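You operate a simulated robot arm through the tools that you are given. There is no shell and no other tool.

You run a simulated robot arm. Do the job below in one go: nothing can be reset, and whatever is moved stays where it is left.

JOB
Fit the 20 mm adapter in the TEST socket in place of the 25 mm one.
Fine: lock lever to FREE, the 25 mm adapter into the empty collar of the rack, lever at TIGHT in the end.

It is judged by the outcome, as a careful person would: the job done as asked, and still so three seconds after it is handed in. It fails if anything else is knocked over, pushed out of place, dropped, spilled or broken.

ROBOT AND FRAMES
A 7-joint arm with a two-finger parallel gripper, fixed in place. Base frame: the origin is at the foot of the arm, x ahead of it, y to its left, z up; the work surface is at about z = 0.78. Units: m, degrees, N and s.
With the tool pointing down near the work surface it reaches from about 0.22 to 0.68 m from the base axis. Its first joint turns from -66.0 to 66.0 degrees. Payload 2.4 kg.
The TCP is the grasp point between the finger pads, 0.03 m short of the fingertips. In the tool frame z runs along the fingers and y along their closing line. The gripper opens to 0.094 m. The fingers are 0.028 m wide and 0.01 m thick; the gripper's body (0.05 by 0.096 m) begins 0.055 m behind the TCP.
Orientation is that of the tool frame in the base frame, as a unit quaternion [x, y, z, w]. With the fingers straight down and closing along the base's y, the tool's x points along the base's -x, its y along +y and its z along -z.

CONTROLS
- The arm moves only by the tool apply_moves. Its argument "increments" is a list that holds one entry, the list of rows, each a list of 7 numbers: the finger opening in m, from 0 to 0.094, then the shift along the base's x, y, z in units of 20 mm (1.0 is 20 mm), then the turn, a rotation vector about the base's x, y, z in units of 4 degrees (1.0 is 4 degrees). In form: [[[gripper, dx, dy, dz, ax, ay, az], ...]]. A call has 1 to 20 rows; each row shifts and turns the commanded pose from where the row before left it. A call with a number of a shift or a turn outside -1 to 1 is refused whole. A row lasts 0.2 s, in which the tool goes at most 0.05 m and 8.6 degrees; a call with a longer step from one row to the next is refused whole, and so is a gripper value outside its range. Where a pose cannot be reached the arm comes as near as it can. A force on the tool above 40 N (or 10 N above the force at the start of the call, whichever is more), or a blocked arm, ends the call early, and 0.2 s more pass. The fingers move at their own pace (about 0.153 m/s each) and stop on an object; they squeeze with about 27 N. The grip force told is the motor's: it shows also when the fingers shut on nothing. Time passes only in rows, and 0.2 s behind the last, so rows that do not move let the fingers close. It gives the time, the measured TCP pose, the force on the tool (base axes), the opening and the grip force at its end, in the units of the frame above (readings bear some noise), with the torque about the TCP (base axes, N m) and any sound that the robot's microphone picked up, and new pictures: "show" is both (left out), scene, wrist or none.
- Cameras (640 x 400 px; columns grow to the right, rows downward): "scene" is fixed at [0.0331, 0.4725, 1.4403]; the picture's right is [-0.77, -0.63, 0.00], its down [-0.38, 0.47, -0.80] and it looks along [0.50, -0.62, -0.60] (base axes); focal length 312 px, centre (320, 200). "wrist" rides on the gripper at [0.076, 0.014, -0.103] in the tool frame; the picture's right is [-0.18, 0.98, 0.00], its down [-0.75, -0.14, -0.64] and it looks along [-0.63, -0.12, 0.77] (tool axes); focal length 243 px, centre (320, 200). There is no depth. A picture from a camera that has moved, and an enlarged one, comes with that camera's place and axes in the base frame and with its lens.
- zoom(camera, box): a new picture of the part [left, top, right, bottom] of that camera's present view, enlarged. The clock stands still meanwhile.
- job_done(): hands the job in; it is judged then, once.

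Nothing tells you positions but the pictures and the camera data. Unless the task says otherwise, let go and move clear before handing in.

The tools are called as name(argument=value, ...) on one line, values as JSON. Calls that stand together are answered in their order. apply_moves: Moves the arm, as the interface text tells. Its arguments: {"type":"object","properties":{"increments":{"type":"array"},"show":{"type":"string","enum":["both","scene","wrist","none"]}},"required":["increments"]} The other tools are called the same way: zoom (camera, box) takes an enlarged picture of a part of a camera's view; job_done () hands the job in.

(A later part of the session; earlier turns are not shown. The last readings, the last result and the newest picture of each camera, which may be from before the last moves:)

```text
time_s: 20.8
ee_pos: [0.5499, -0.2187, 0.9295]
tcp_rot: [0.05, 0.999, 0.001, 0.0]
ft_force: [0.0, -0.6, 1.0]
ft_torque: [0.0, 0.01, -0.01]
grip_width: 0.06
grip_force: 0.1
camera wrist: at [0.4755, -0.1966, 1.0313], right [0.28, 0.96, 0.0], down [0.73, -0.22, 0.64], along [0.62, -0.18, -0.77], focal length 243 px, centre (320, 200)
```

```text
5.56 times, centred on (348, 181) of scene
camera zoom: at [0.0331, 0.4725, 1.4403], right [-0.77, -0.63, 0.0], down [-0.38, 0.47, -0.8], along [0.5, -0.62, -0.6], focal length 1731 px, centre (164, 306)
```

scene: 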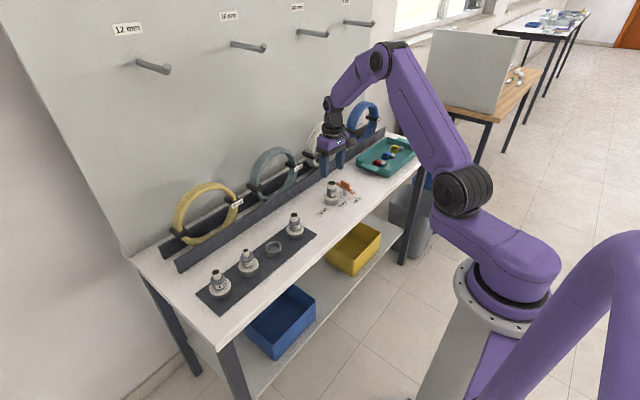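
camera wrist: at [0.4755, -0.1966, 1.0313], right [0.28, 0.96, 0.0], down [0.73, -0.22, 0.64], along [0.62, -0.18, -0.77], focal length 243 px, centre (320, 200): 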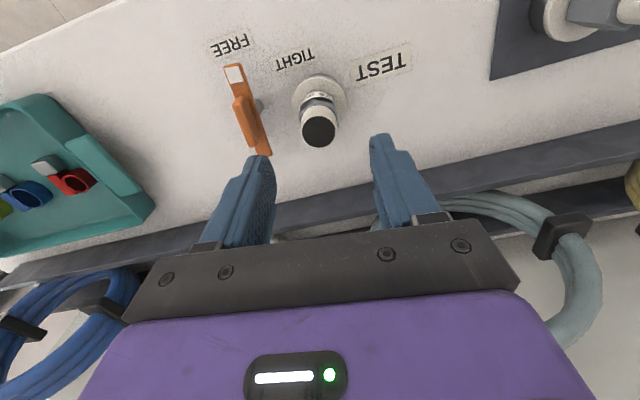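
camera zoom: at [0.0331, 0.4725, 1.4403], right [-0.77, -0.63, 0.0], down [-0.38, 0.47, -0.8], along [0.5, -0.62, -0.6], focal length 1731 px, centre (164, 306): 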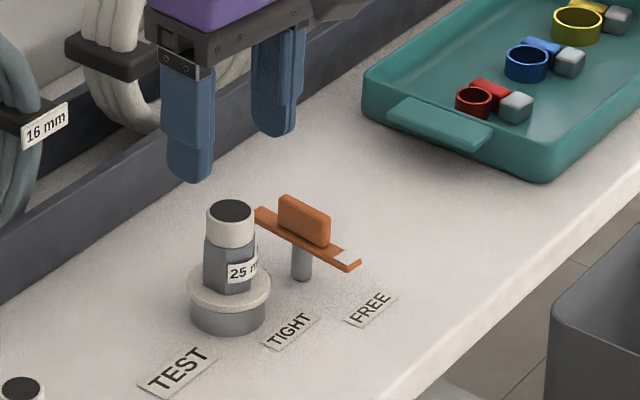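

The hex flats face along base ±y, and the axis is at (0.550, -0.219). I'll square the fingers to the hex and lower until the tips are just above the flange.

apply_moves(increments=[[[0.05, 0, 0, 0, 0, 0, 0.7], [0.05, 0, 0, -0.5, 0, 0, 0.7], [0.05, 0, 0, -1, 0, 0, 0], [0.05, 0, 0, -1, 0, 0, 0], [0.05, 0, 0, -1, 0, 0, 0], [0.05, 0, 0, -0.6, 0, 0, 0], [0.05, 0, 0, -0.4, 0, 0, 0], [0.05, 0, 0, 0, 0, 0, 0]]])

zoom(camera="wrist", box=[220, 80, 420, 230])

zoom(camera="scene", box=[316, 145, 380, 217])

```text
time_s: 22.6
ee_pos: [0.5498, -0.2189, 0.8396]
tcp_rot: [0.004, 1.0, 0.0, -0.001]
ft_force: [0.3, 0.1, 0.2]
ft_torque: [-0.03, 0.01, 0.0]
grip_width: 0.0499
grip_force: 0.2
camera wrist: at [0.4736, -0.2046, 0.9418], right [0.19, 0.98, 0.0], down [0.75, -0.15, 0.64], along [0.63, -0.12, -0.77], focal length 243 px, centre (320, 200)
```

scene: 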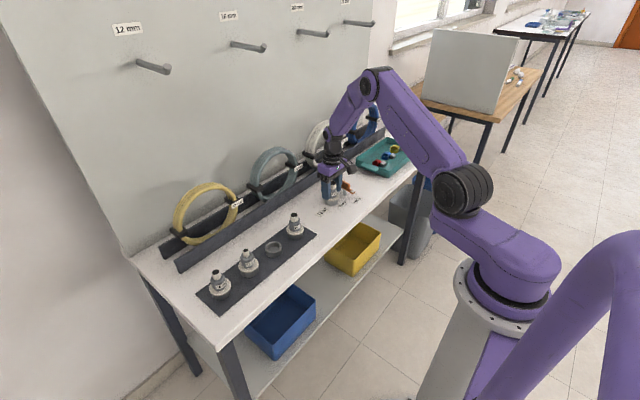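
wrist: 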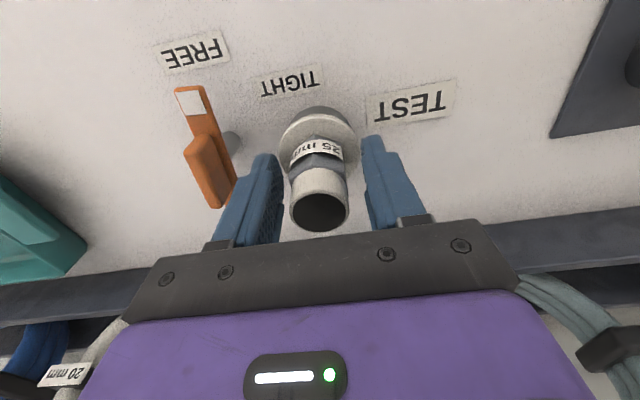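

```text
2.67 times, centred on (320, 155) of wrist
camera zoom: at [0.4736, -0.2046, 0.9418], right [0.19, 0.98, 0.0], down [0.75, -0.15, 0.64], along [0.63, -0.12, -0.77], focal length 647 px, centre (320, 320)
```

zoom: 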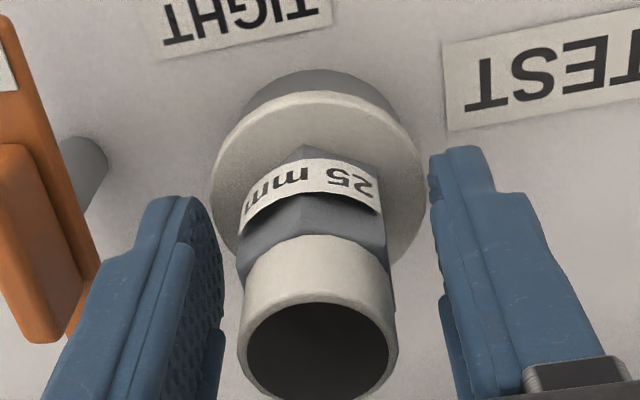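

```text
5.56 times, centred on (348, 181) of scene
camera zoom: at [0.0331, 0.4725, 1.4403], right [-0.77, -0.63, 0.0], down [-0.38, 0.47, -0.8], along [0.5, -0.62, -0.6], focal length 1731 px, centre (164, 306)
```

zoom: 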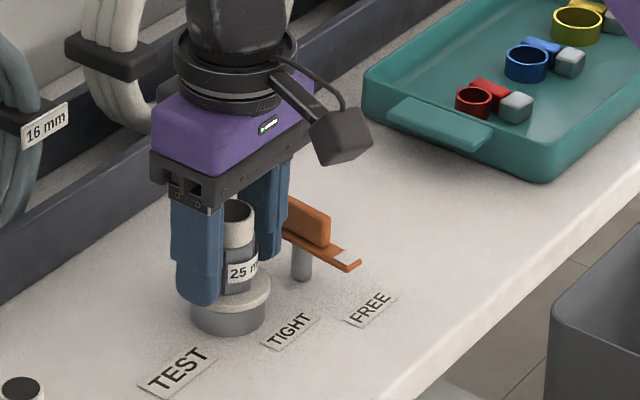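

The adapter is centred between the fingers. I'll go down another 2.5 mm and close.

apply_moves(increments=[[[0.05, 0, 0, -0.12, 0, 0, 0], [0.04, 0, 0, 0, 0, 0, 0], [0.02, 0, 0, 0, 0, 0, 0], [0.0, 0, 0, 0, 0, 0, 0], [0.0, 0, 0, 0, 0, 0, 0]]])

zoom(camera="wrist", box=[220, 80, 420, 230])

```text
time_s: 23.8
ee_pos: [0.5506, -0.2199, 0.8363]
tcp_rot: [0.003, 1.0, 0.0, 0.0]
ft_force: [0.3, 0.4, 0.4]
ft_torque: [0.0, -0.02, 0.02]
grip_width: 0.033
grip_force: 27.0
camera wrist: at [0.4735, -0.2045, 0.9394], right [0.19, 0.98, 0.0], down [0.75, -0.15, 0.64], along [0.63, -0.12, -0.77], focal length 243 px, centre (320, 200)
```

scene: 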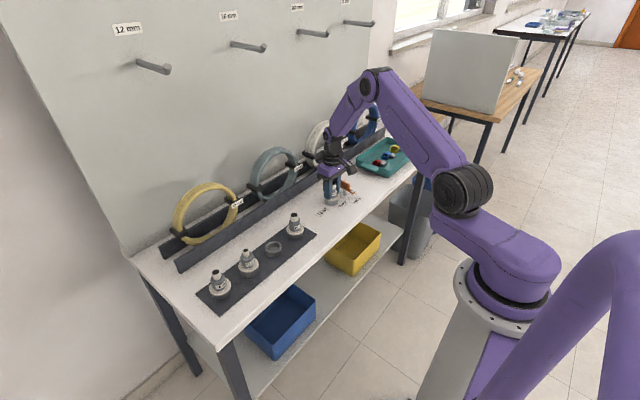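
wrist: 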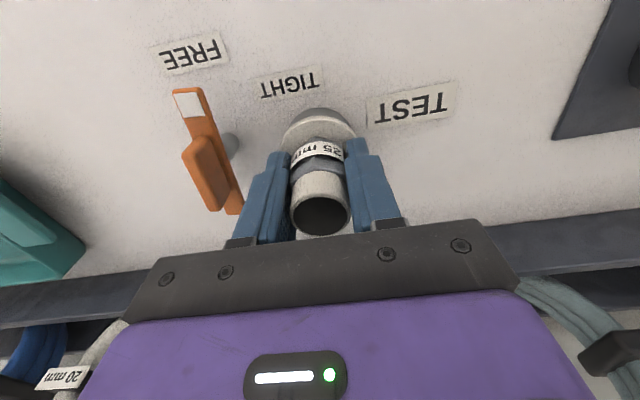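

```text
2.67 times, centred on (320, 155) of wrist
camera zoom: at [0.4735, -0.2045, 0.9394], right [0.19, 0.98, 0.0], down [0.75, -0.15, 0.64], along [0.63, -0.12, -0.77], focal length 647 px, centre (320, 320)
```

zoom: 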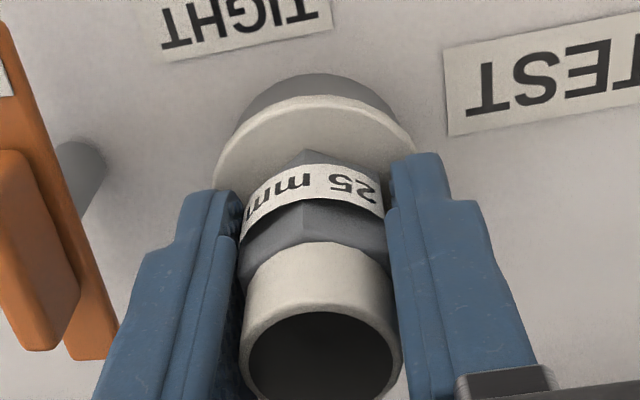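

Firm grip on the hex (33 mm) with no side load. Lifting straight up, slowly first.

apply_moves(increments=[[[0.0, 0, 0, 0.25, 0, 0, 0], [0.0, 0, 0, 0.25, 0, 0, 0], [0.0, 0, 0, 0.5, 0, 0, 0], [0.0, 0, 0, 0.5, 0, 0, 0], [0.0, 0, 0, 0.5, 0, 0, 0], [0.0, 0, 0, 1, 0, 0, 0], [0.0, 0, 0, 1, 0, 0, 0], [0.0, 0, 0, 1, 0, 0, 0]]])

zoom(camera="scene", box=[316, 145, 380, 217])

zoom(camera="scene", box=[190, 200, 330, 310])

```text
time_s: 25.6
ee_pos: [0.5482, -0.2189, 0.936]
tcp_rot: [0.004, 1.0, 0.0, 0.0]
ft_force: [-0.2, -0.1, -0.3]
ft_torque: [0.0, -0.03, 0.01]
grip_width: 0.033
grip_force: 26.9
camera wrist: at [0.4731, -0.2041, 1.039], right [0.19, 0.98, 0.0], down [0.75, -0.15, 0.64], along [0.63, -0.12, -0.77], focal length 243 px, centre (320, 200)
```

scene: 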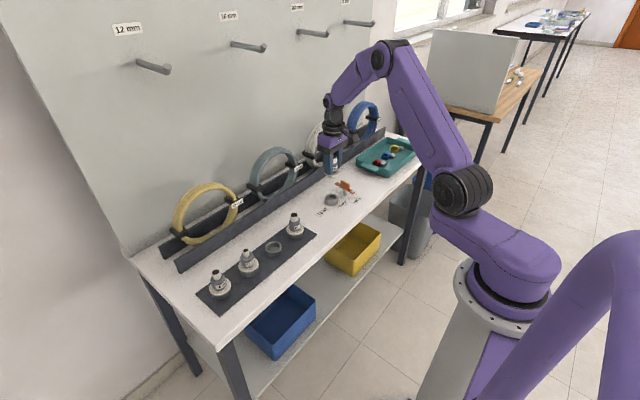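
wrist: 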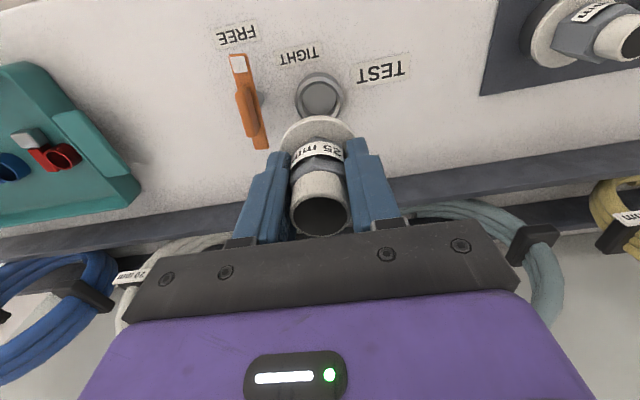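

```text
5.56 times, centred on (348, 181) of scene
camera zoom: at [0.0331, 0.4725, 1.4403], right [-0.77, -0.63, 0.0], down [-0.38, 0.47, -0.8], along [0.5, -0.62, -0.6], focal length 1731 px, centre (164, 306)
```

zoom: 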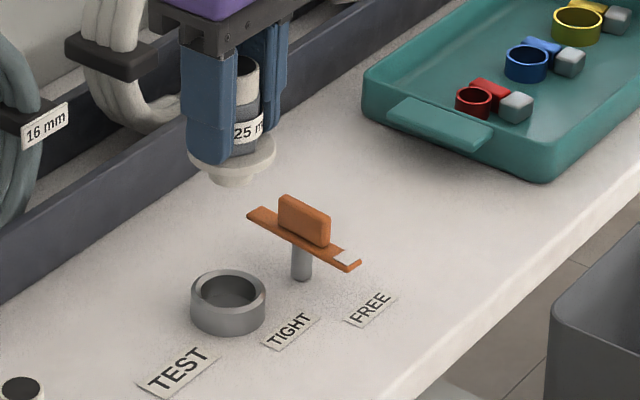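

```text
3.64 times, centred on (260, 255) of scene
camera zoom: at [0.0331, 0.4725, 1.4403], right [-0.77, -0.63, 0.0], down [-0.38, 0.47, -0.8], along [0.5, -0.62, -0.6], focal length 1133 px, centre (538, 0)
```

zoom: 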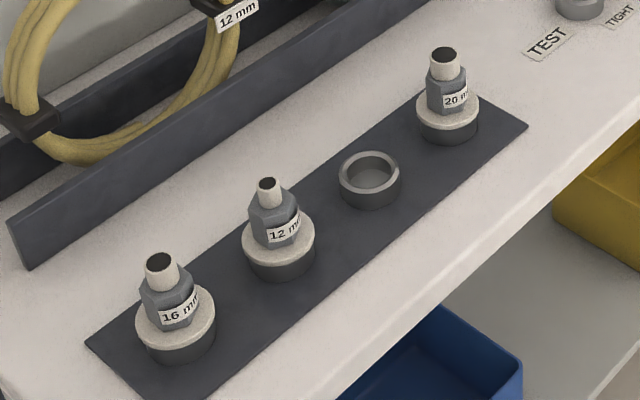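

The 25 mm adapter is out and held upright. I'll record exactly how the empty TEST collar looks from directly above as a reference for lining up with the rack collar.

zoom(camera="wrist", box=[270, 50, 370, 150])

zoom(camera="wrist", box=[480, 0, 640, 100])

```text
4.00 times, centred on (320, 100) of wrist
camera zoom: at [0.4731, -0.2041, 1.039], right [0.19, 0.98, 0.0], down [0.75, -0.15, 0.64], along [0.63, -0.12, -0.77], focal length 970 px, centre (320, 600)
```

zoom: 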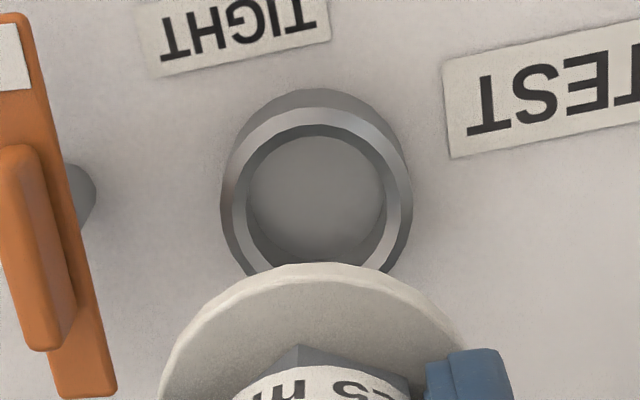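

```text
4.00 times, centred on (560, 50) of wrist
camera zoom: at [0.4731, -0.2041, 1.039], right [0.19, 0.98, 0.0], down [0.75, -0.15, 0.64], along [0.63, -0.12, -0.77], focal length 970 px, centre (-640, 800)
```

zoom: 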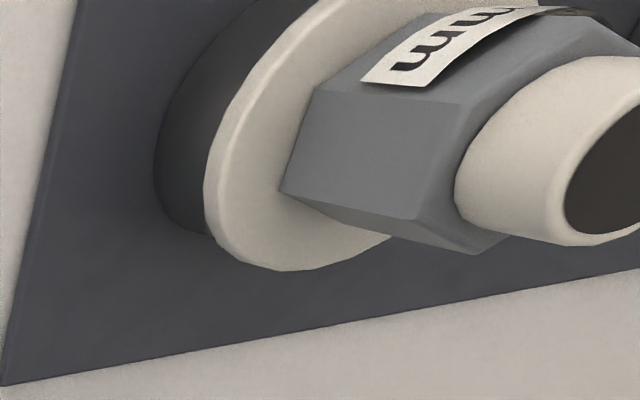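

Reference noted: from directly above at this height, the collar centre appears at wrist pixel (319, 99). I'll carry the 25 mm adapter, raised, across to above the empty rack collar near (0.53, 0.075).

apply_moves(increments=[[[0.0, 0, 0, 0.5, 0, 0, 0], [0.0, 0, 0.3, 0.5, 0, 0, 0], [0.0, -0.06, 0.8, 0.5, 0, 0, 0], [0.0, -0.06, 1, 0, 0, 0, 0], [0.0, -0.06, 1, 0, 0, 0, 0], [0.0, -0.06, 1, 0, 0, 0, 0], [0.0, -0.06, 1, 0, 0, 0, 0], [0.0, -0.06, 1, 0, 0, 0, 0], [0.0, -0.06, 1, 0, 0, 0, 0], [0.0, -0.06, 1, 0, 0, 0, 0], [0.0, -0.06, 1, 0, 0, 0, 0], [0.0, -0.06, 1, 0, 0, 0, 0], [0.0, -0.06, 1, 0, 0, 0, 0], [0.0, -0.06, 1, 0, 0, 0, 0], [0.0, -0.06, 1, 0, 0, 0, 0], [0.0, -0.06, 1, 0, 0, 0, 0], [0.0, -0.06, 0.6, -0.5, 0, 0, 0], [0.0, 0, 0, -0.5, 0, 0, 0], [0.0, 0, 0, -0.5, 0, 0, 0], [0.0, 0, 0, 0, 0, 0, 0]]])

zoom(camera="wrist", box=[240, 50, 400, 150])

```text
time_s: 29.8
ee_pos: [0.5322, 0.0736, 0.9349]
tcp_rot: [0.003, 1.0, 0.001, -0.001]
ft_force: [0.5, -0.1, -0.4]
ft_torque: [-0.03, 0.01, -0.04]
grip_width: 0.0329
grip_force: 26.8
camera wrist: at [0.4554, 0.0897, 1.0383], right [0.19, 0.98, 0.0], down [0.75, -0.15, 0.64], along [0.63, -0.12, -0.77], focal length 243 px, centre (320, 200)
```

scene: 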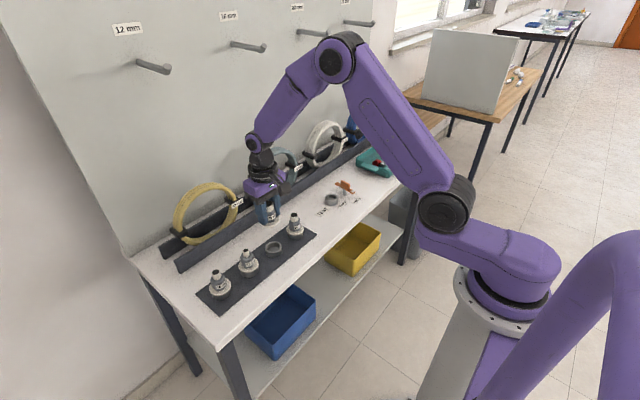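
wrist: 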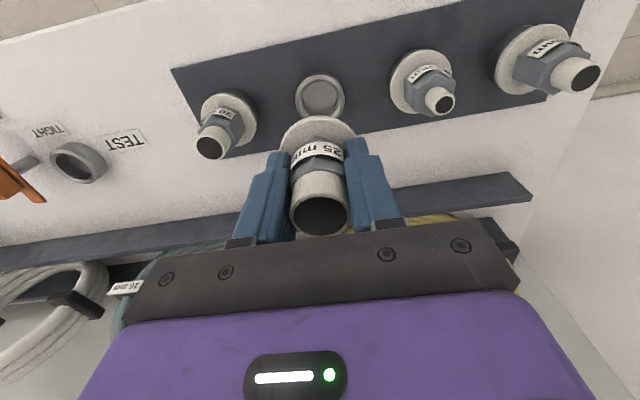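

```text
4.00 times, centred on (320, 100) of wrist
camera zoom: at [0.4554, 0.0897, 1.0383], right [0.19, 0.98, 0.0], down [0.75, -0.15, 0.64], along [0.63, -0.12, -0.77], focal length 970 px, centre (320, 600)
```

zoom: 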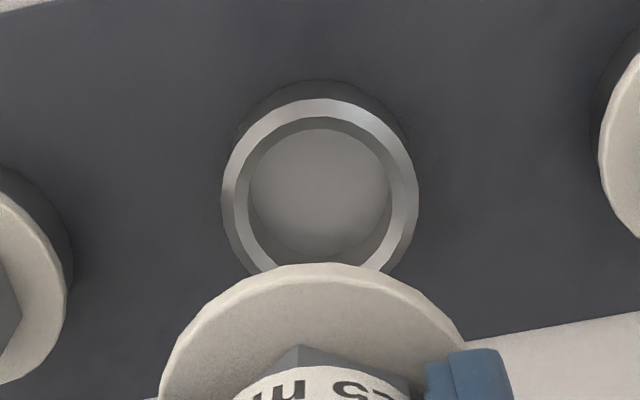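

The rack collar lines up almost perfectly with the reference, needing only about -1.6 mm in x and +1 mm in y. I'll apply that, descend to just above the collar and re-check.

apply_moves(increments=[[[0.0, -0.08, 0.05, 0, 0, 0, 0], [0.0, 0, 0, -0.8, 0, 0, 0], [0.0, 0, 0, -0.8, 0, 0, 0], [0.0, 0, 0, -0.8, 0, 0, 0], [0.0, 0, 0, -0.8, 0, 0, 0], [0.0, 0, 0, -0.3, 0, 0, 0], [0.0, 0, 0, 0, 0, 0, 0]]])

zoom(camera="wrist", box=[240, 70, 400, 170])

zoom(camera="scene", box=[230, 180, 320, 270])

```text
time_s: 31.4
ee_pos: [0.5294, 0.0757, 0.8665]
tcp_rot: [0.003, 1.0, 0.0, 0.0]
ft_force: [0.0, 0.0, -1.1]
ft_torque: [-0.02, 0.0, -0.03]
grip_width: 0.0334
grip_force: 26.5
camera wrist: at [0.4541, 0.0911, 0.9687], right [0.19, 0.98, 0.0], down [0.75, -0.15, 0.64], along [0.63, -0.12, -0.77], focal length 243 px, centre (320, 200)
```

scene: 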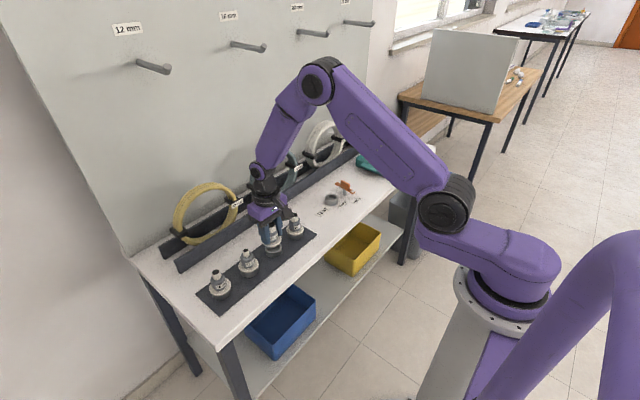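
wrist: 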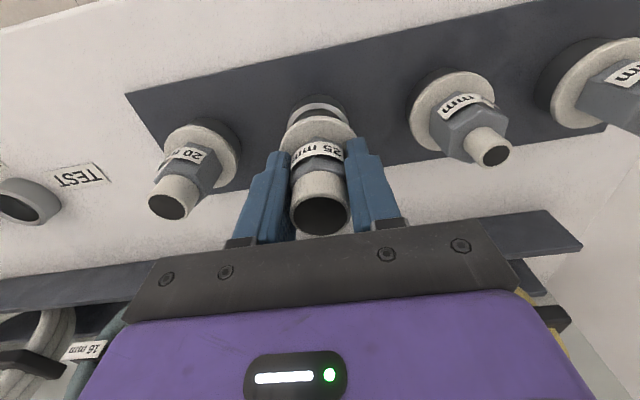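

```text
4.00 times, centred on (320, 120) of wrist
camera zoom: at [0.4541, 0.0911, 0.9687], right [0.19, 0.98, 0.0], down [0.75, -0.15, 0.64], along [0.63, -0.12, -0.77], focal length 970 px, centre (320, 520)
```

zoom: 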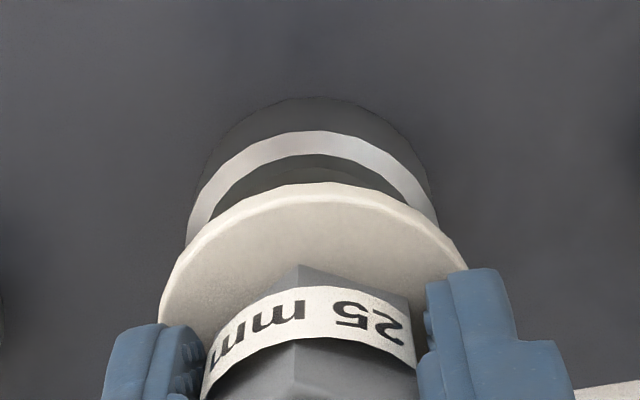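

```text
4.44 times, centred on (275, 225) of scene
camera zoom: at [0.0331, 0.4725, 1.4403], right [-0.77, -0.63, 0.0], down [-0.38, 0.47, -0.8], along [0.5, -0.62, -0.6], focal length 1384 px, centre (520, 89)
```

zoom: 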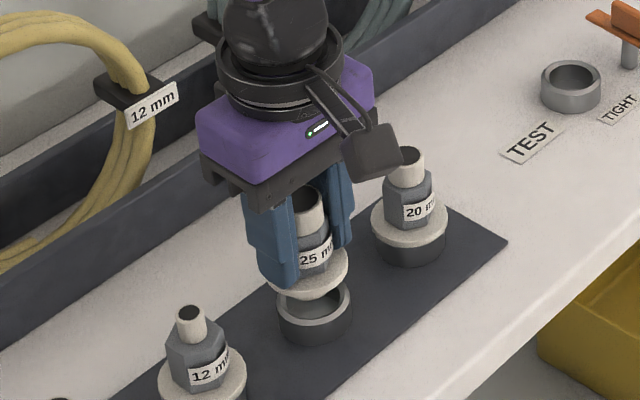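

It looks aligned in the wrist view. I'll zoom tighter in the scene view to double-check the alignment before inserting.

zoom(camera="scene", box=[255, 225, 295, 265])

zoom(camera="wrist", box=[280, 90, 360, 140])

```text
10.00 times, centred on (275, 245) of scene
camera zoom: at [0.0331, 0.4725, 1.4403], right [-0.77, -0.63, 0.0], down [-0.38, 0.47, -0.8], along [0.5, -0.62, -0.6], focal length 3115 px, centre (770, -250)
```

zoom: 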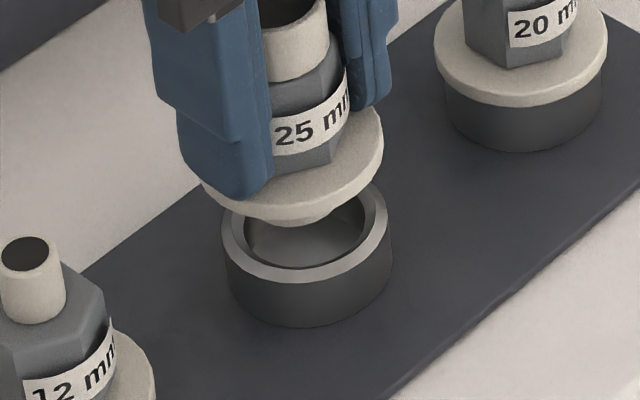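

```text
8.00 times, centred on (320, 115) of wrist
camera zoom: at [0.4541, 0.0911, 0.9687], right [0.19, 0.98, 0.0], down [0.75, -0.15, 0.64], along [0.63, -0.12, -0.77], focal length 1941 px, centre (320, 880)
```

zoom: 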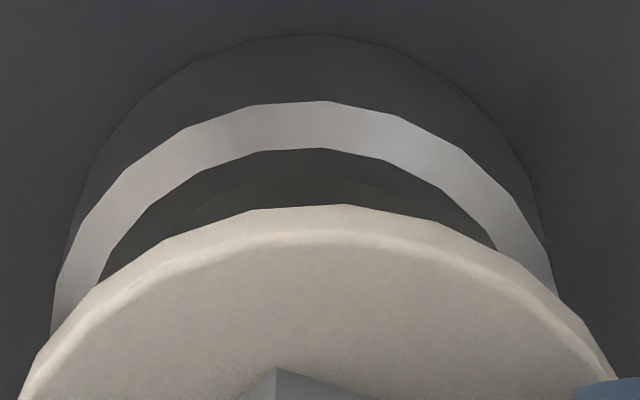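

The scene view suggests the adapter is about 2 mm too far in +x. I'll correct that and re-check.

apply_moves(increments=[[[0.0, -0.1, -0.02, 0, 0, 0, 0], [0.0, 0, 0, -0.25, 0, 0, 0], [0.0, 0, 0, 0, 0, 0, 0]]], show="none")

zoom(camera="scene", box=[255, 225, 295, 265])

zoom(camera="wrist", box=[240, 70, 400, 170])

```text
time_s: 32.2
ee_pos: [0.5273, 0.0754, 0.8617]
tcp_rot: [0.004, 1.0, 0.0, 0.001]
ft_force: [0.6, 0.1, -2.1]
ft_torque: [0.01, -0.02, 0.0]
grip_width: 0.0333
grip_force: 27.0
```

```text
10.00 times, centred on (275, 245) of scene
camera zoom: at [0.0331, 0.4725, 1.4403], right [-0.77, -0.63, 0.0], down [-0.38, 0.47, -0.8], along [0.5, -0.62, -0.6], focal length 3115 px, centre (770, -250)
```

zoom: 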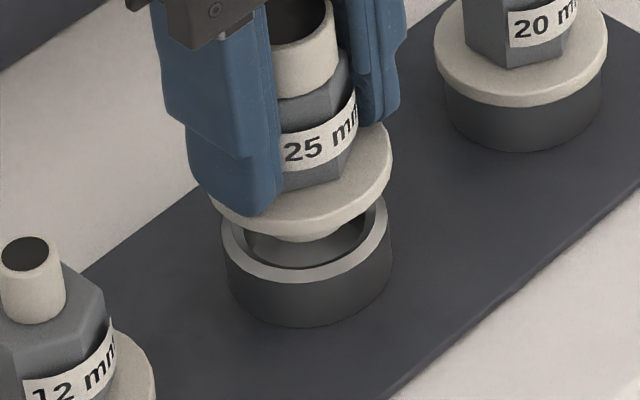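

```text
4.00 times, centred on (320, 120) of wrist
camera zoom: at [0.4517, 0.0907, 0.964], right [0.19, 0.98, 0.0], down [0.75, -0.15, 0.64], along [0.63, -0.12, -0.77], focal length 970 px, centre (320, 520)
```

zoom: 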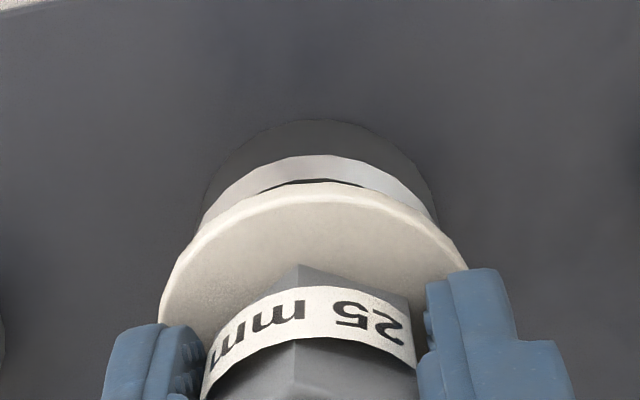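

It now looks concentric from both views. Lowering gently into the collar.

apply_moves(increments=[[[0.0, 0, 0, -0.2, 0, 0, 0], [0.0, 0, 0, -0.2, 0, 0, 0], [0.0, 0, 0, -0.2, 0, 0, 0], [0.0, 0, 0, -0.1, 0, 0, 0], [0.0, 0, 0, 0, 0, 0, 0]]])

zoom(camera="scene", box=[255, 225, 295, 265])

zoom(camera="wrist", box=[240, 70, 400, 170])

```text
time_s: 33.4
ee_pos: [0.5272, 0.0754, 0.8475]
tcp_rot: [0.003, 1.0, -0.001, 0.001]
ft_force: [0.0, -0.1, -1.3]
ft_torque: [0.02, 0.02, -0.03]
grip_width: 0.033
grip_force: 26.5
camera wrist: at [0.4517, 0.0907, 0.9501], right [0.19, 0.98, 0.0], down [0.75, -0.15, 0.64], along [0.63, -0.12, -0.77], focal length 243 px, centre (320, 200)
```

scene: 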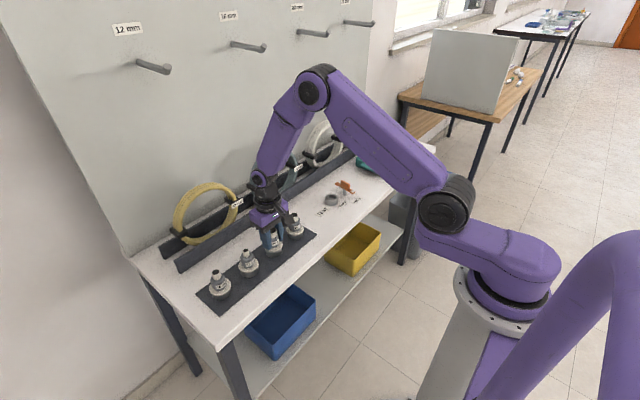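
wrist: 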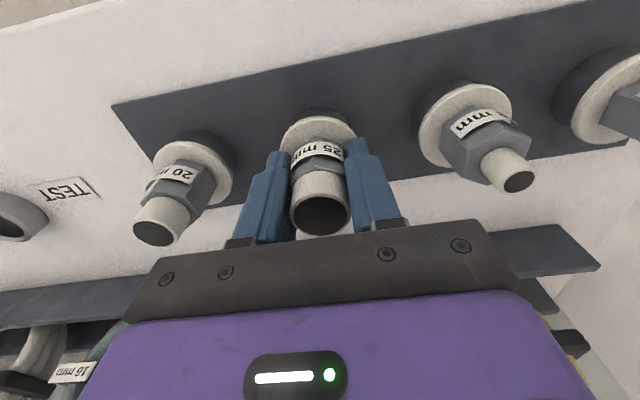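

```text
10.00 times, centred on (275, 245) of scene
camera zoom: at [0.0331, 0.4725, 1.4403], right [-0.77, -0.63, 0.0], down [-0.38, 0.47, -0.8], along [0.5, -0.62, -0.6], focal length 3115 px, centre (770, -250)
```

zoom: 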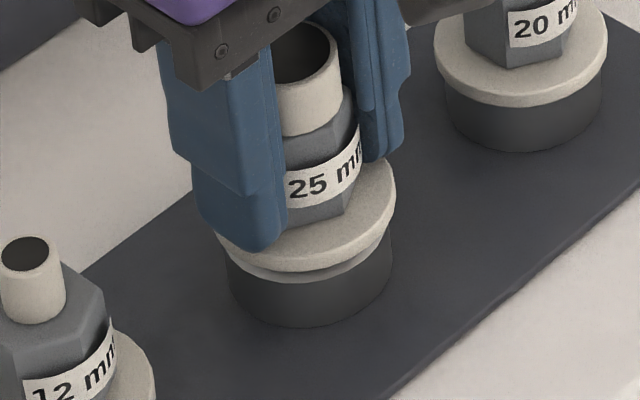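

```text
4.00 times, centred on (320, 120) of wrist
camera zoom: at [0.4517, 0.0907, 0.9501], right [0.19, 0.98, 0.0], down [0.75, -0.15, 0.64], along [0.63, -0.12, -0.77], focal length 970 px, centre (320, 520)
```

zoom: 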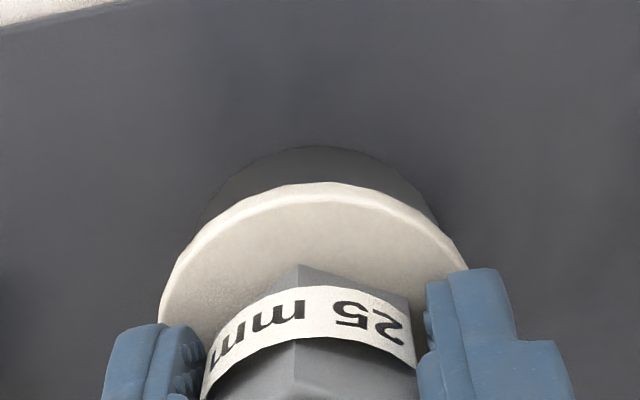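

No contact force yet and the plug appears to be in the mouth of the collar. Continuing down in 2 mm steps.

apply_moves(increments=[[[0.0, 0, 0, -0.1, 0, 0, 0], [0.0, 0, 0, -0.1, 0, 0, 0], [0.0, 0, 0, -0.1, 0, 0, 0], [0.0, 0, 0, 0, 0, 0, 0]]], show="none")

zoom(camera="scene", box=[255, 225, 295, 265])

```text
time_s: 34.4
ee_pos: [0.5272, 0.0759, 0.8418]
tcp_rot: [0.003, 1.0, 0.001, 0.0]
ft_force: [0.7, -0.2, -1.5]
ft_torque: [-0.03, -0.04, 0.01]
grip_width: 0.0332
grip_force: 27.1
```

```text
10.00 times, centred on (275, 245) of scene
camera zoom: at [0.0331, 0.4725, 1.4403], right [-0.77, -0.63, 0.0], down [-0.38, 0.47, -0.8], along [0.5, -0.62, -0.6], focal length 3115 px, centre (770, -250)
```

zoom: 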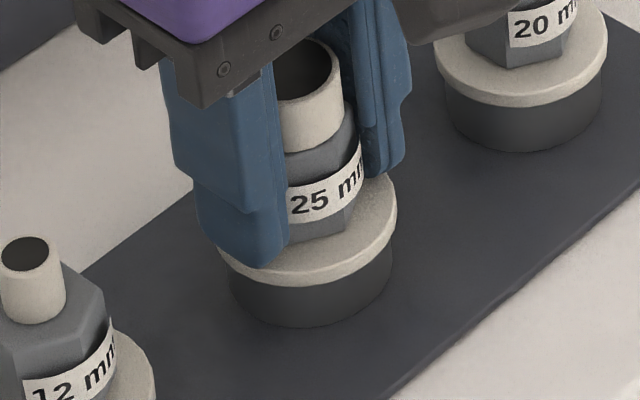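

Almost seated, with still no resistance. Going on in 1 mm steps until the flange touches.

apply_moves(increments=[[[0.0, 0, 0, -0.05, 0, 0, 0], [0.0, 0, 0, -0.05, 0, 0, 0], [0.0, 0, 0, -0.05, 0, 0, 0], [0.0, 0, 0, 0, 0, 0, 0]]], show="none")

zoom(camera="scene", box=[255, 225, 295, 265])

```text
time_s: 35.5
ee_pos: [0.5279, 0.0749, 0.8404]
tcp_rot: [0.003, 1.0, -0.001, 0.001]
ft_force: [-1.6, -1.0, 7.9]
ft_torque: [-0.08, 0.06, -0.02]
grip_width: 0.0331
grip_force: 26.8
stopped in row 4: the force on the tool passed its limit at 41 N (the readings are from after the stop); the commanded pose is now the measured one
```

```text
10.00 times, centred on (275, 245) of scene
camera zoom: at [0.0329, 0.4724, 1.4403], right [-0.77, -0.63, 0.0], down [-0.38, 0.47, -0.8], along [0.5, -0.62, -0.6], focal length 3115 px, centre (770, -250)
```

zoom: 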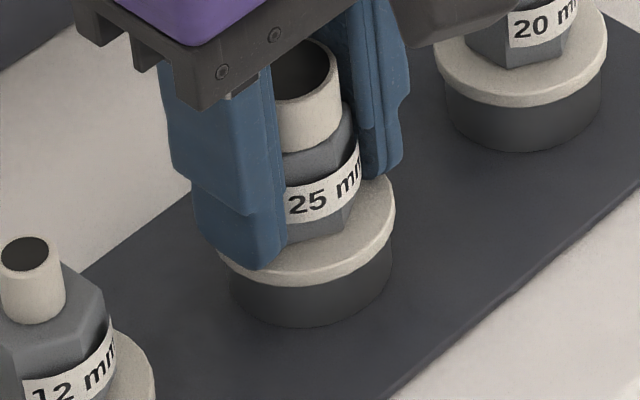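

The adapter is seated (flange contact at TCP z about 0.840). Releasing and lifting off.

apply_moves(increments=[[[0.034, 0, 0, 0, 0, 0, 0], [0.04, 0, 0, 0, 0, 0, 0], [0.05, 0, 0, 0, 0, 0, 0], [0.05, 0, 0, 0.4, 0, 0, 0], [0.05, 0, 0, 1, 0, 0, 0], [0.05, 0, 0, 1, 0, 0, 0], [0.05, 0, 0, 1, 0, 0, 0], [0.05, 0, 0, 1, 0, 0, 0], [0.05, 0, 0, 0.4, 0, 0, 0]]])

zoom(camera="scene", box=[240, 200, 320, 265])

zoom(camera="wrist", box=[160, 40, 420, 200])

```text
time_s: 37.5
ee_pos: [0.529, 0.0757, 0.9361]
tcp_rot: [0.003, 1.0, -0.001, 0.0]
ft_force: [0.5, -0.5, 0.0]
ft_torque: [0.01, -0.01, 0.0]
grip_width: 0.0499
grip_force: 0.0
camera wrist: at [0.4529, 0.0905, 1.0388], right [0.19, 0.98, 0.0], down [0.75, -0.15, 0.64], along [0.63, -0.12, -0.77], focal length 243 px, centre (320, 200)
```

scene: 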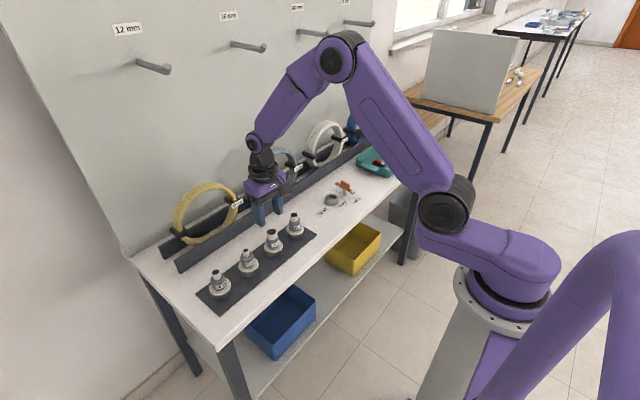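
wrist: 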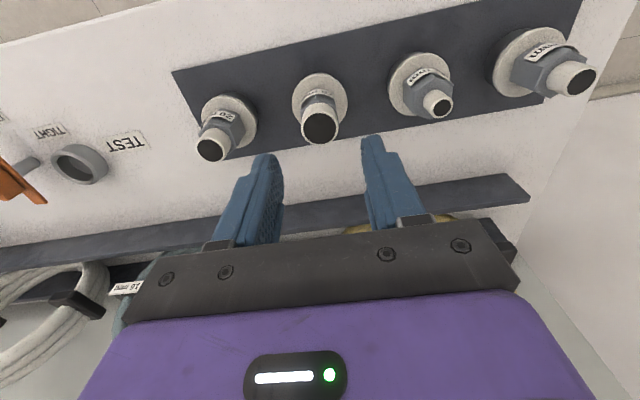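

```text
6.15 times, centred on (280, 232) of scene
camera zoom: at [0.0331, 0.4725, 1.4403], right [-0.77, -0.63, 0.0], down [-0.38, 0.47, -0.8], along [0.5, -0.62, -0.6], focal length 1917 px, centre (566, 0)
```

zoom: 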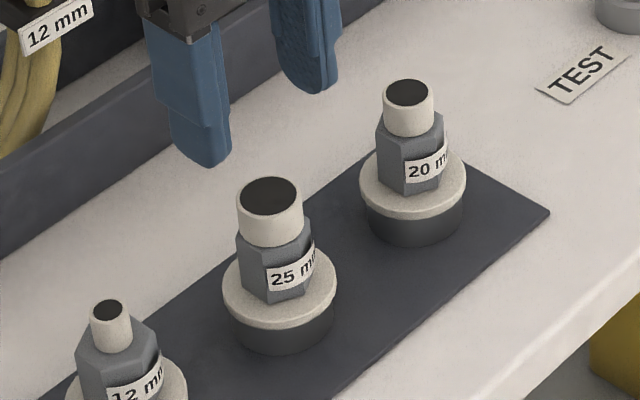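

```text
2.46 times, centred on (290, 120) of wrist
camera zoom: at [0.4529, 0.0905, 1.0388], right [0.19, 0.98, 0.0], down [0.75, -0.15, 0.64], along [0.63, -0.12, -0.77], focal length 597 px, centre (394, 397)
```

zoom: 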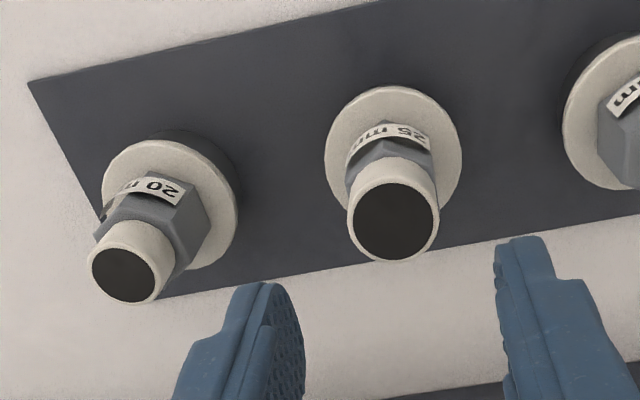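

The 25 mm adapter stands properly seated in the rack. Next I'll move over the 20 mm adapter at about (0.530, -0.0165) and check its hex orientation.

apply_moves(increments=[[[0.06, 0.05, -0.9, 0, 0, 0, 0], [0.06, 0, -0.9, 0, 0, 0, 0], [0.06, 0, -0.9, 0, 0, 0, 0], [0.06, 0, -0.9, 0, 0, 0, 0], [0.06, 0, -0.9, 0, 0, 0, 0], [0.06, 0, -0.1, 0, 0, 0, 0], [0.06, 0, 0, 0, 0, 0, 0]]])

zoom(camera="wrist", box=[240, 60, 400, 160])

zoom(camera="scene", box=[275, 205, 315, 240])

```text
time_s: 39.0
ee_pos: [0.5284, -0.0171, 0.9361]
tcp_rot: [0.004, 1.0, -0.001, 0.001]
ft_force: [0.2, 0.1, -0.2]
ft_torque: [-0.04, -0.01, -0.02]
grip_width: 0.0601
grip_force: 0.1
camera wrist: at [0.4532, -0.0018, 1.0385], right [0.19, 0.98, 0.0], down [0.75, -0.15, 0.64], along [0.63, -0.12, -0.77], focal length 243 px, centre (320, 200)
```

scene: 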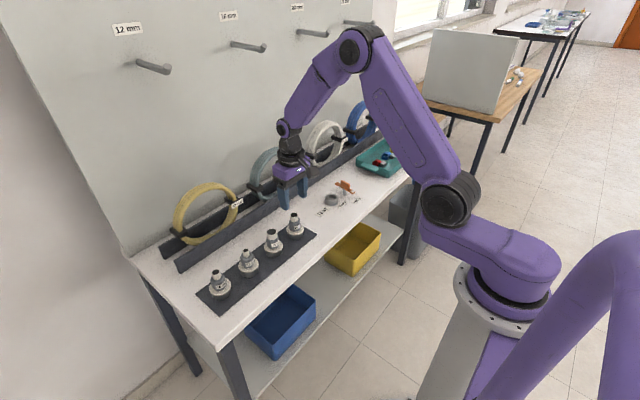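
wrist: 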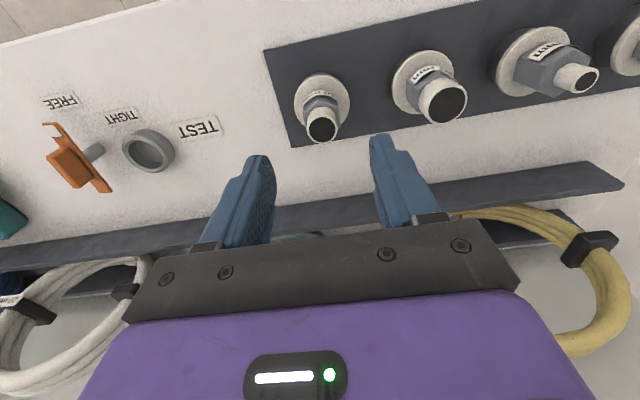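

```text
4.00 times, centred on (320, 110) of wrist
camera zoom: at [0.4532, -0.0018, 1.0385], right [0.19, 0.98, 0.0], down [0.75, -0.15, 0.64], along [0.63, -0.12, -0.77], focal length 970 px, centre (320, 560)
```

zoom: 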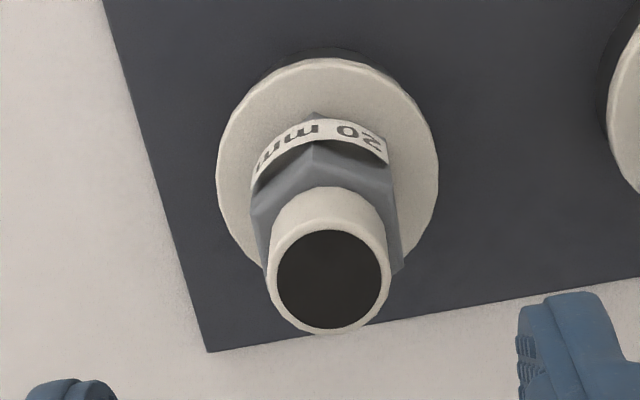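

```text
11.43 times, centred on (295, 222) of scene
camera zoom: at [0.0331, 0.4725, 1.4403], right [-0.77, -0.63, 0.0], down [-0.38, 0.47, -0.8], along [0.5, -0.62, -0.6], focal length 3560 px, centre (606, -57)
```

zoom: 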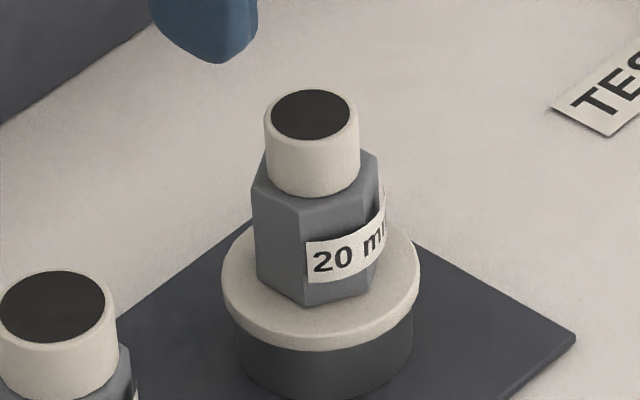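

The 20 mm adapter's hex is aligned like the other one and sits about 2 mm to the +y of my TCP. I'll correct for that and lower over it.

apply_moves(increments=[[[0.052, 0.035, 0.1, 0, 0, 0, -0.3], [0.052, 0, 0, -0.9, 0, 0, 0], [0.052, 0, 0, -0.9, 0, 0, 0], [0.052, 0, 0, -0.9, 0, 0, 0], [0.052, 0, 0, -0.9, 0, 0, 0], [0.052, 0, 0, -0.6, 0, 0, 0], [0.052, 0, 0, -0.4, 0, 0, 0], [0.052, 0, 0, 0, 0, 0, 0]]])

zoom(camera="wrist", box=[220, 80, 420, 230])

zoom(camera="scene", box=[270, 195, 320, 240])

```text
time_s: 40.9
ee_pos: [0.5309, -0.0139, 0.8436]
tcp_rot: [0.014, 1.0, 0.0, 0.001]
ft_force: [0.0, -0.5, 0.2]
ft_torque: [0.0, 0.0, 0.0]
grip_width: 0.0521
grip_force: 0.0
camera wrist: at [0.4546, 0.0025, 0.9459], right [0.21, 0.98, 0.0], down [0.75, -0.16, 0.64], along [0.63, -0.14, -0.77], focal length 243 px, centre (320, 200)
```

scene: 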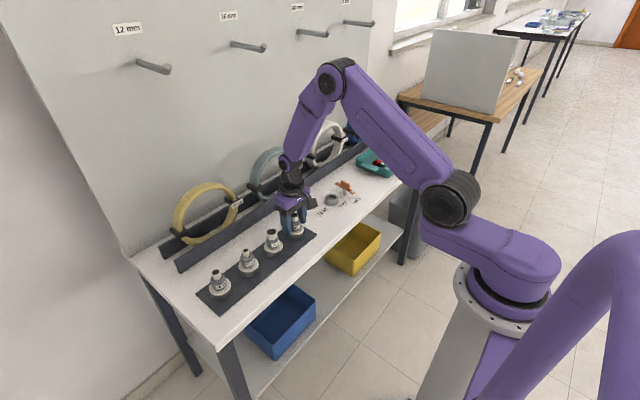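
wrist: 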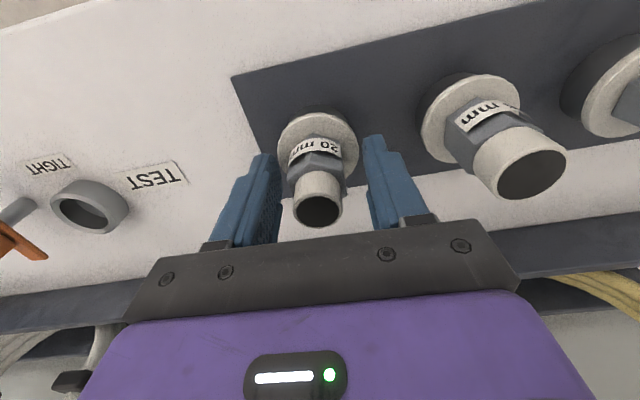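

```text
2.67 times, centred on (320, 155) of wrist
camera zoom: at [0.4546, 0.0025, 0.9459], right [0.21, 0.98, 0.0], down [0.75, -0.16, 0.64], along [0.63, -0.14, -0.77], focal length 647 px, centre (320, 320)
```

zoom: 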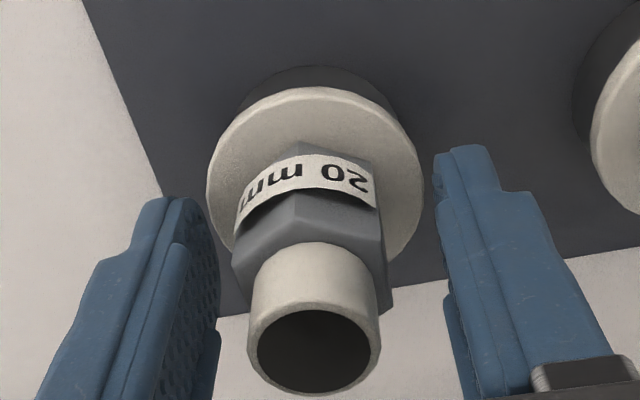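

```text
8.89 times, centred on (295, 218) of scene
camera zoom: at [0.0331, 0.4725, 1.4403], right [-0.77, -0.63, 0.0], down [-0.38, 0.47, -0.8], along [0.5, -0.62, -0.6], focal length 2769 px, centre (542, 44)
```

zoom: 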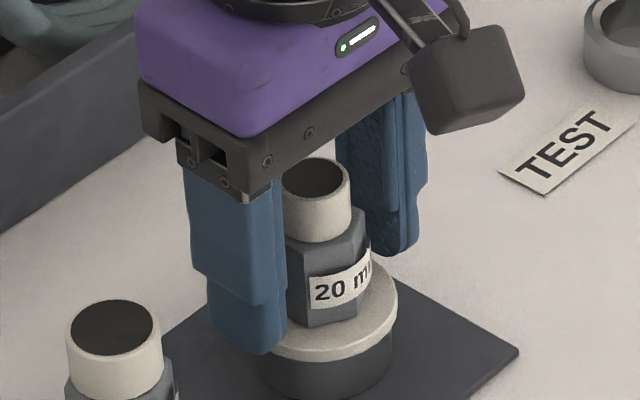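

Well centred. Lowering the last 3 mm and gripping.

apply_moves(increments=[[[0.052, 0, 0, -0.15, 0, 0, 0], [0.04, 0, 0, 0, 0, 0, 0], [0.02, 0, 0, 0, 0, 0, 0], [0.0, 0, 0, 0, 0, 0, 0], [0.0, 0, 0, 0, 0, 0, 0]]])

zoom(camera="wrist", box=[220, 80, 420, 230])

```text
time_s: 42.0
ee_pos: [0.5298, -0.0134, 0.8401]
tcp_rot: [0.015, 1.0, 0.0, 0.001]
ft_force: [0.1, -1.0, 0.4]
ft_torque: [-0.06, -0.02, 0.01]
grip_width: 0.0332
grip_force: 26.7
camera wrist: at [0.4546, 0.0023, 0.9432], right [0.21, 0.98, 0.0], down [0.75, -0.16, 0.64], along [0.63, -0.14, -0.77], focal length 243 px, centre (320, 200)
```

scene: 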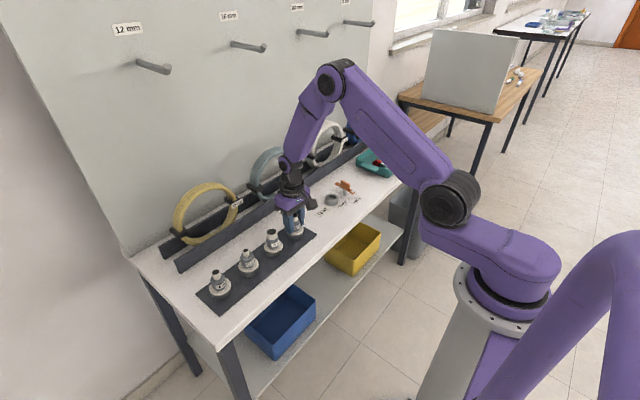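
wrist: 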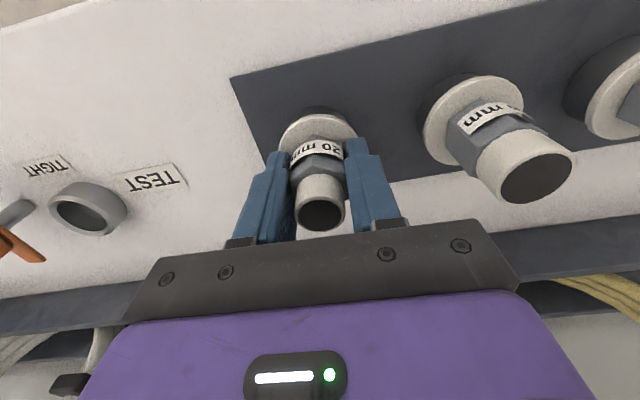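

```text
2.67 times, centred on (320, 155) of wrist
camera zoom: at [0.4546, 0.0023, 0.9432], right [0.21, 0.98, 0.0], down [0.75, -0.16, 0.64], along [0.63, -0.14, -0.77], focal length 647 px, centre (320, 320)
```

zoom: 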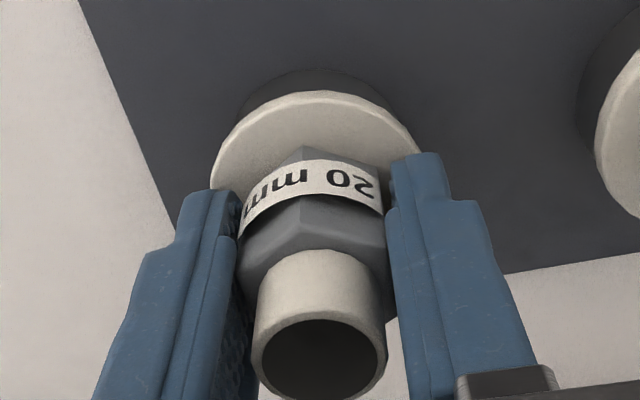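

The grip on the 20 mm adapter matches the earlier one. I'll lift straight out, then carry it to above the TEST collar.

apply_moves(increments=[[[0.0, 0, 0, 0.25, 0, 0, 0], [0.0, 0, 0, 0.25, 0, 0, 0], [0.0, 0, 0, 0.5, 0, 0, 0], [0.0, 0, 0, 0.5, 0, 0, 0], [0.0, 0, 0, 0.5, 0, 0, 0], [0.0, 0, 0, 1, 0, 0, 0], [0.0, 0, 0, 1, 0, 0, 0], [0.0, 0, 0, 0.8, 0, 0, 0], [0.0, 0, 0, 0, 0, 0, 0]]])

zoom(camera="scene", box=[260, 170, 350, 250])

```text
time_s: 44.0
ee_pos: [0.5304, -0.0137, 0.9362]
tcp_rot: [0.013, 1.0, 0.0, 0.0]
ft_force: [0.2, -0.6, -1.5]
ft_torque: [0.01, 0.01, -0.01]
grip_width: 0.0329
grip_force: 27.0
camera wrist: at [0.4541, 0.002, 1.0393], right [0.21, 0.98, 0.0], down [0.75, -0.16, 0.64], along [0.63, -0.14, -0.77], focal length 243 px, centre (320, 200)
```

scene: 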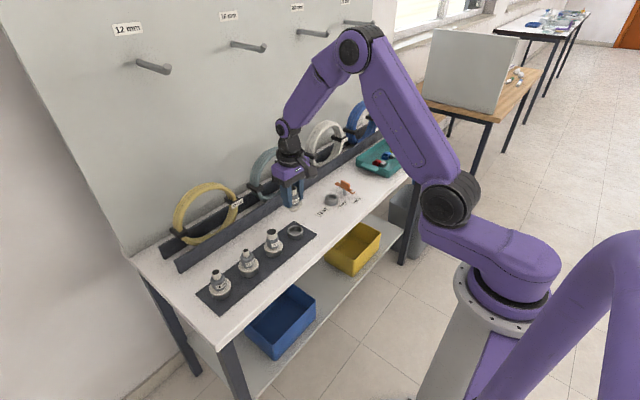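
wrist: 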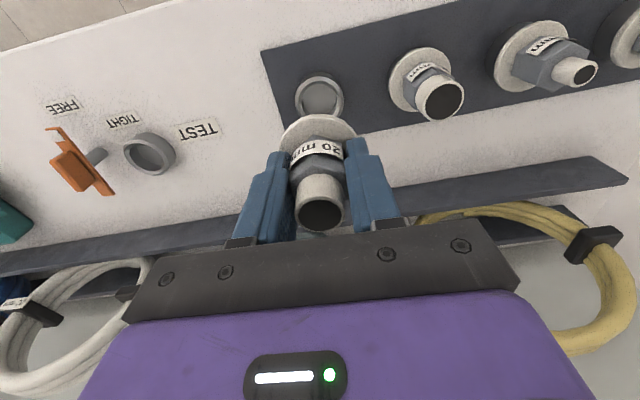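

```text
5.00 times, centred on (305, 210) of scene
camera zoom: at [0.0331, 0.4725, 1.4403], right [-0.77, -0.63, 0.0], down [-0.38, 0.47, -0.8], along [0.5, -0.62, -0.6], focal length 1558 px, centre (395, 150)
```

zoom: 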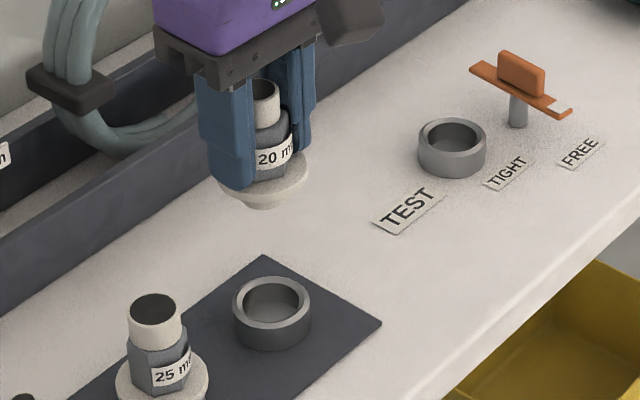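

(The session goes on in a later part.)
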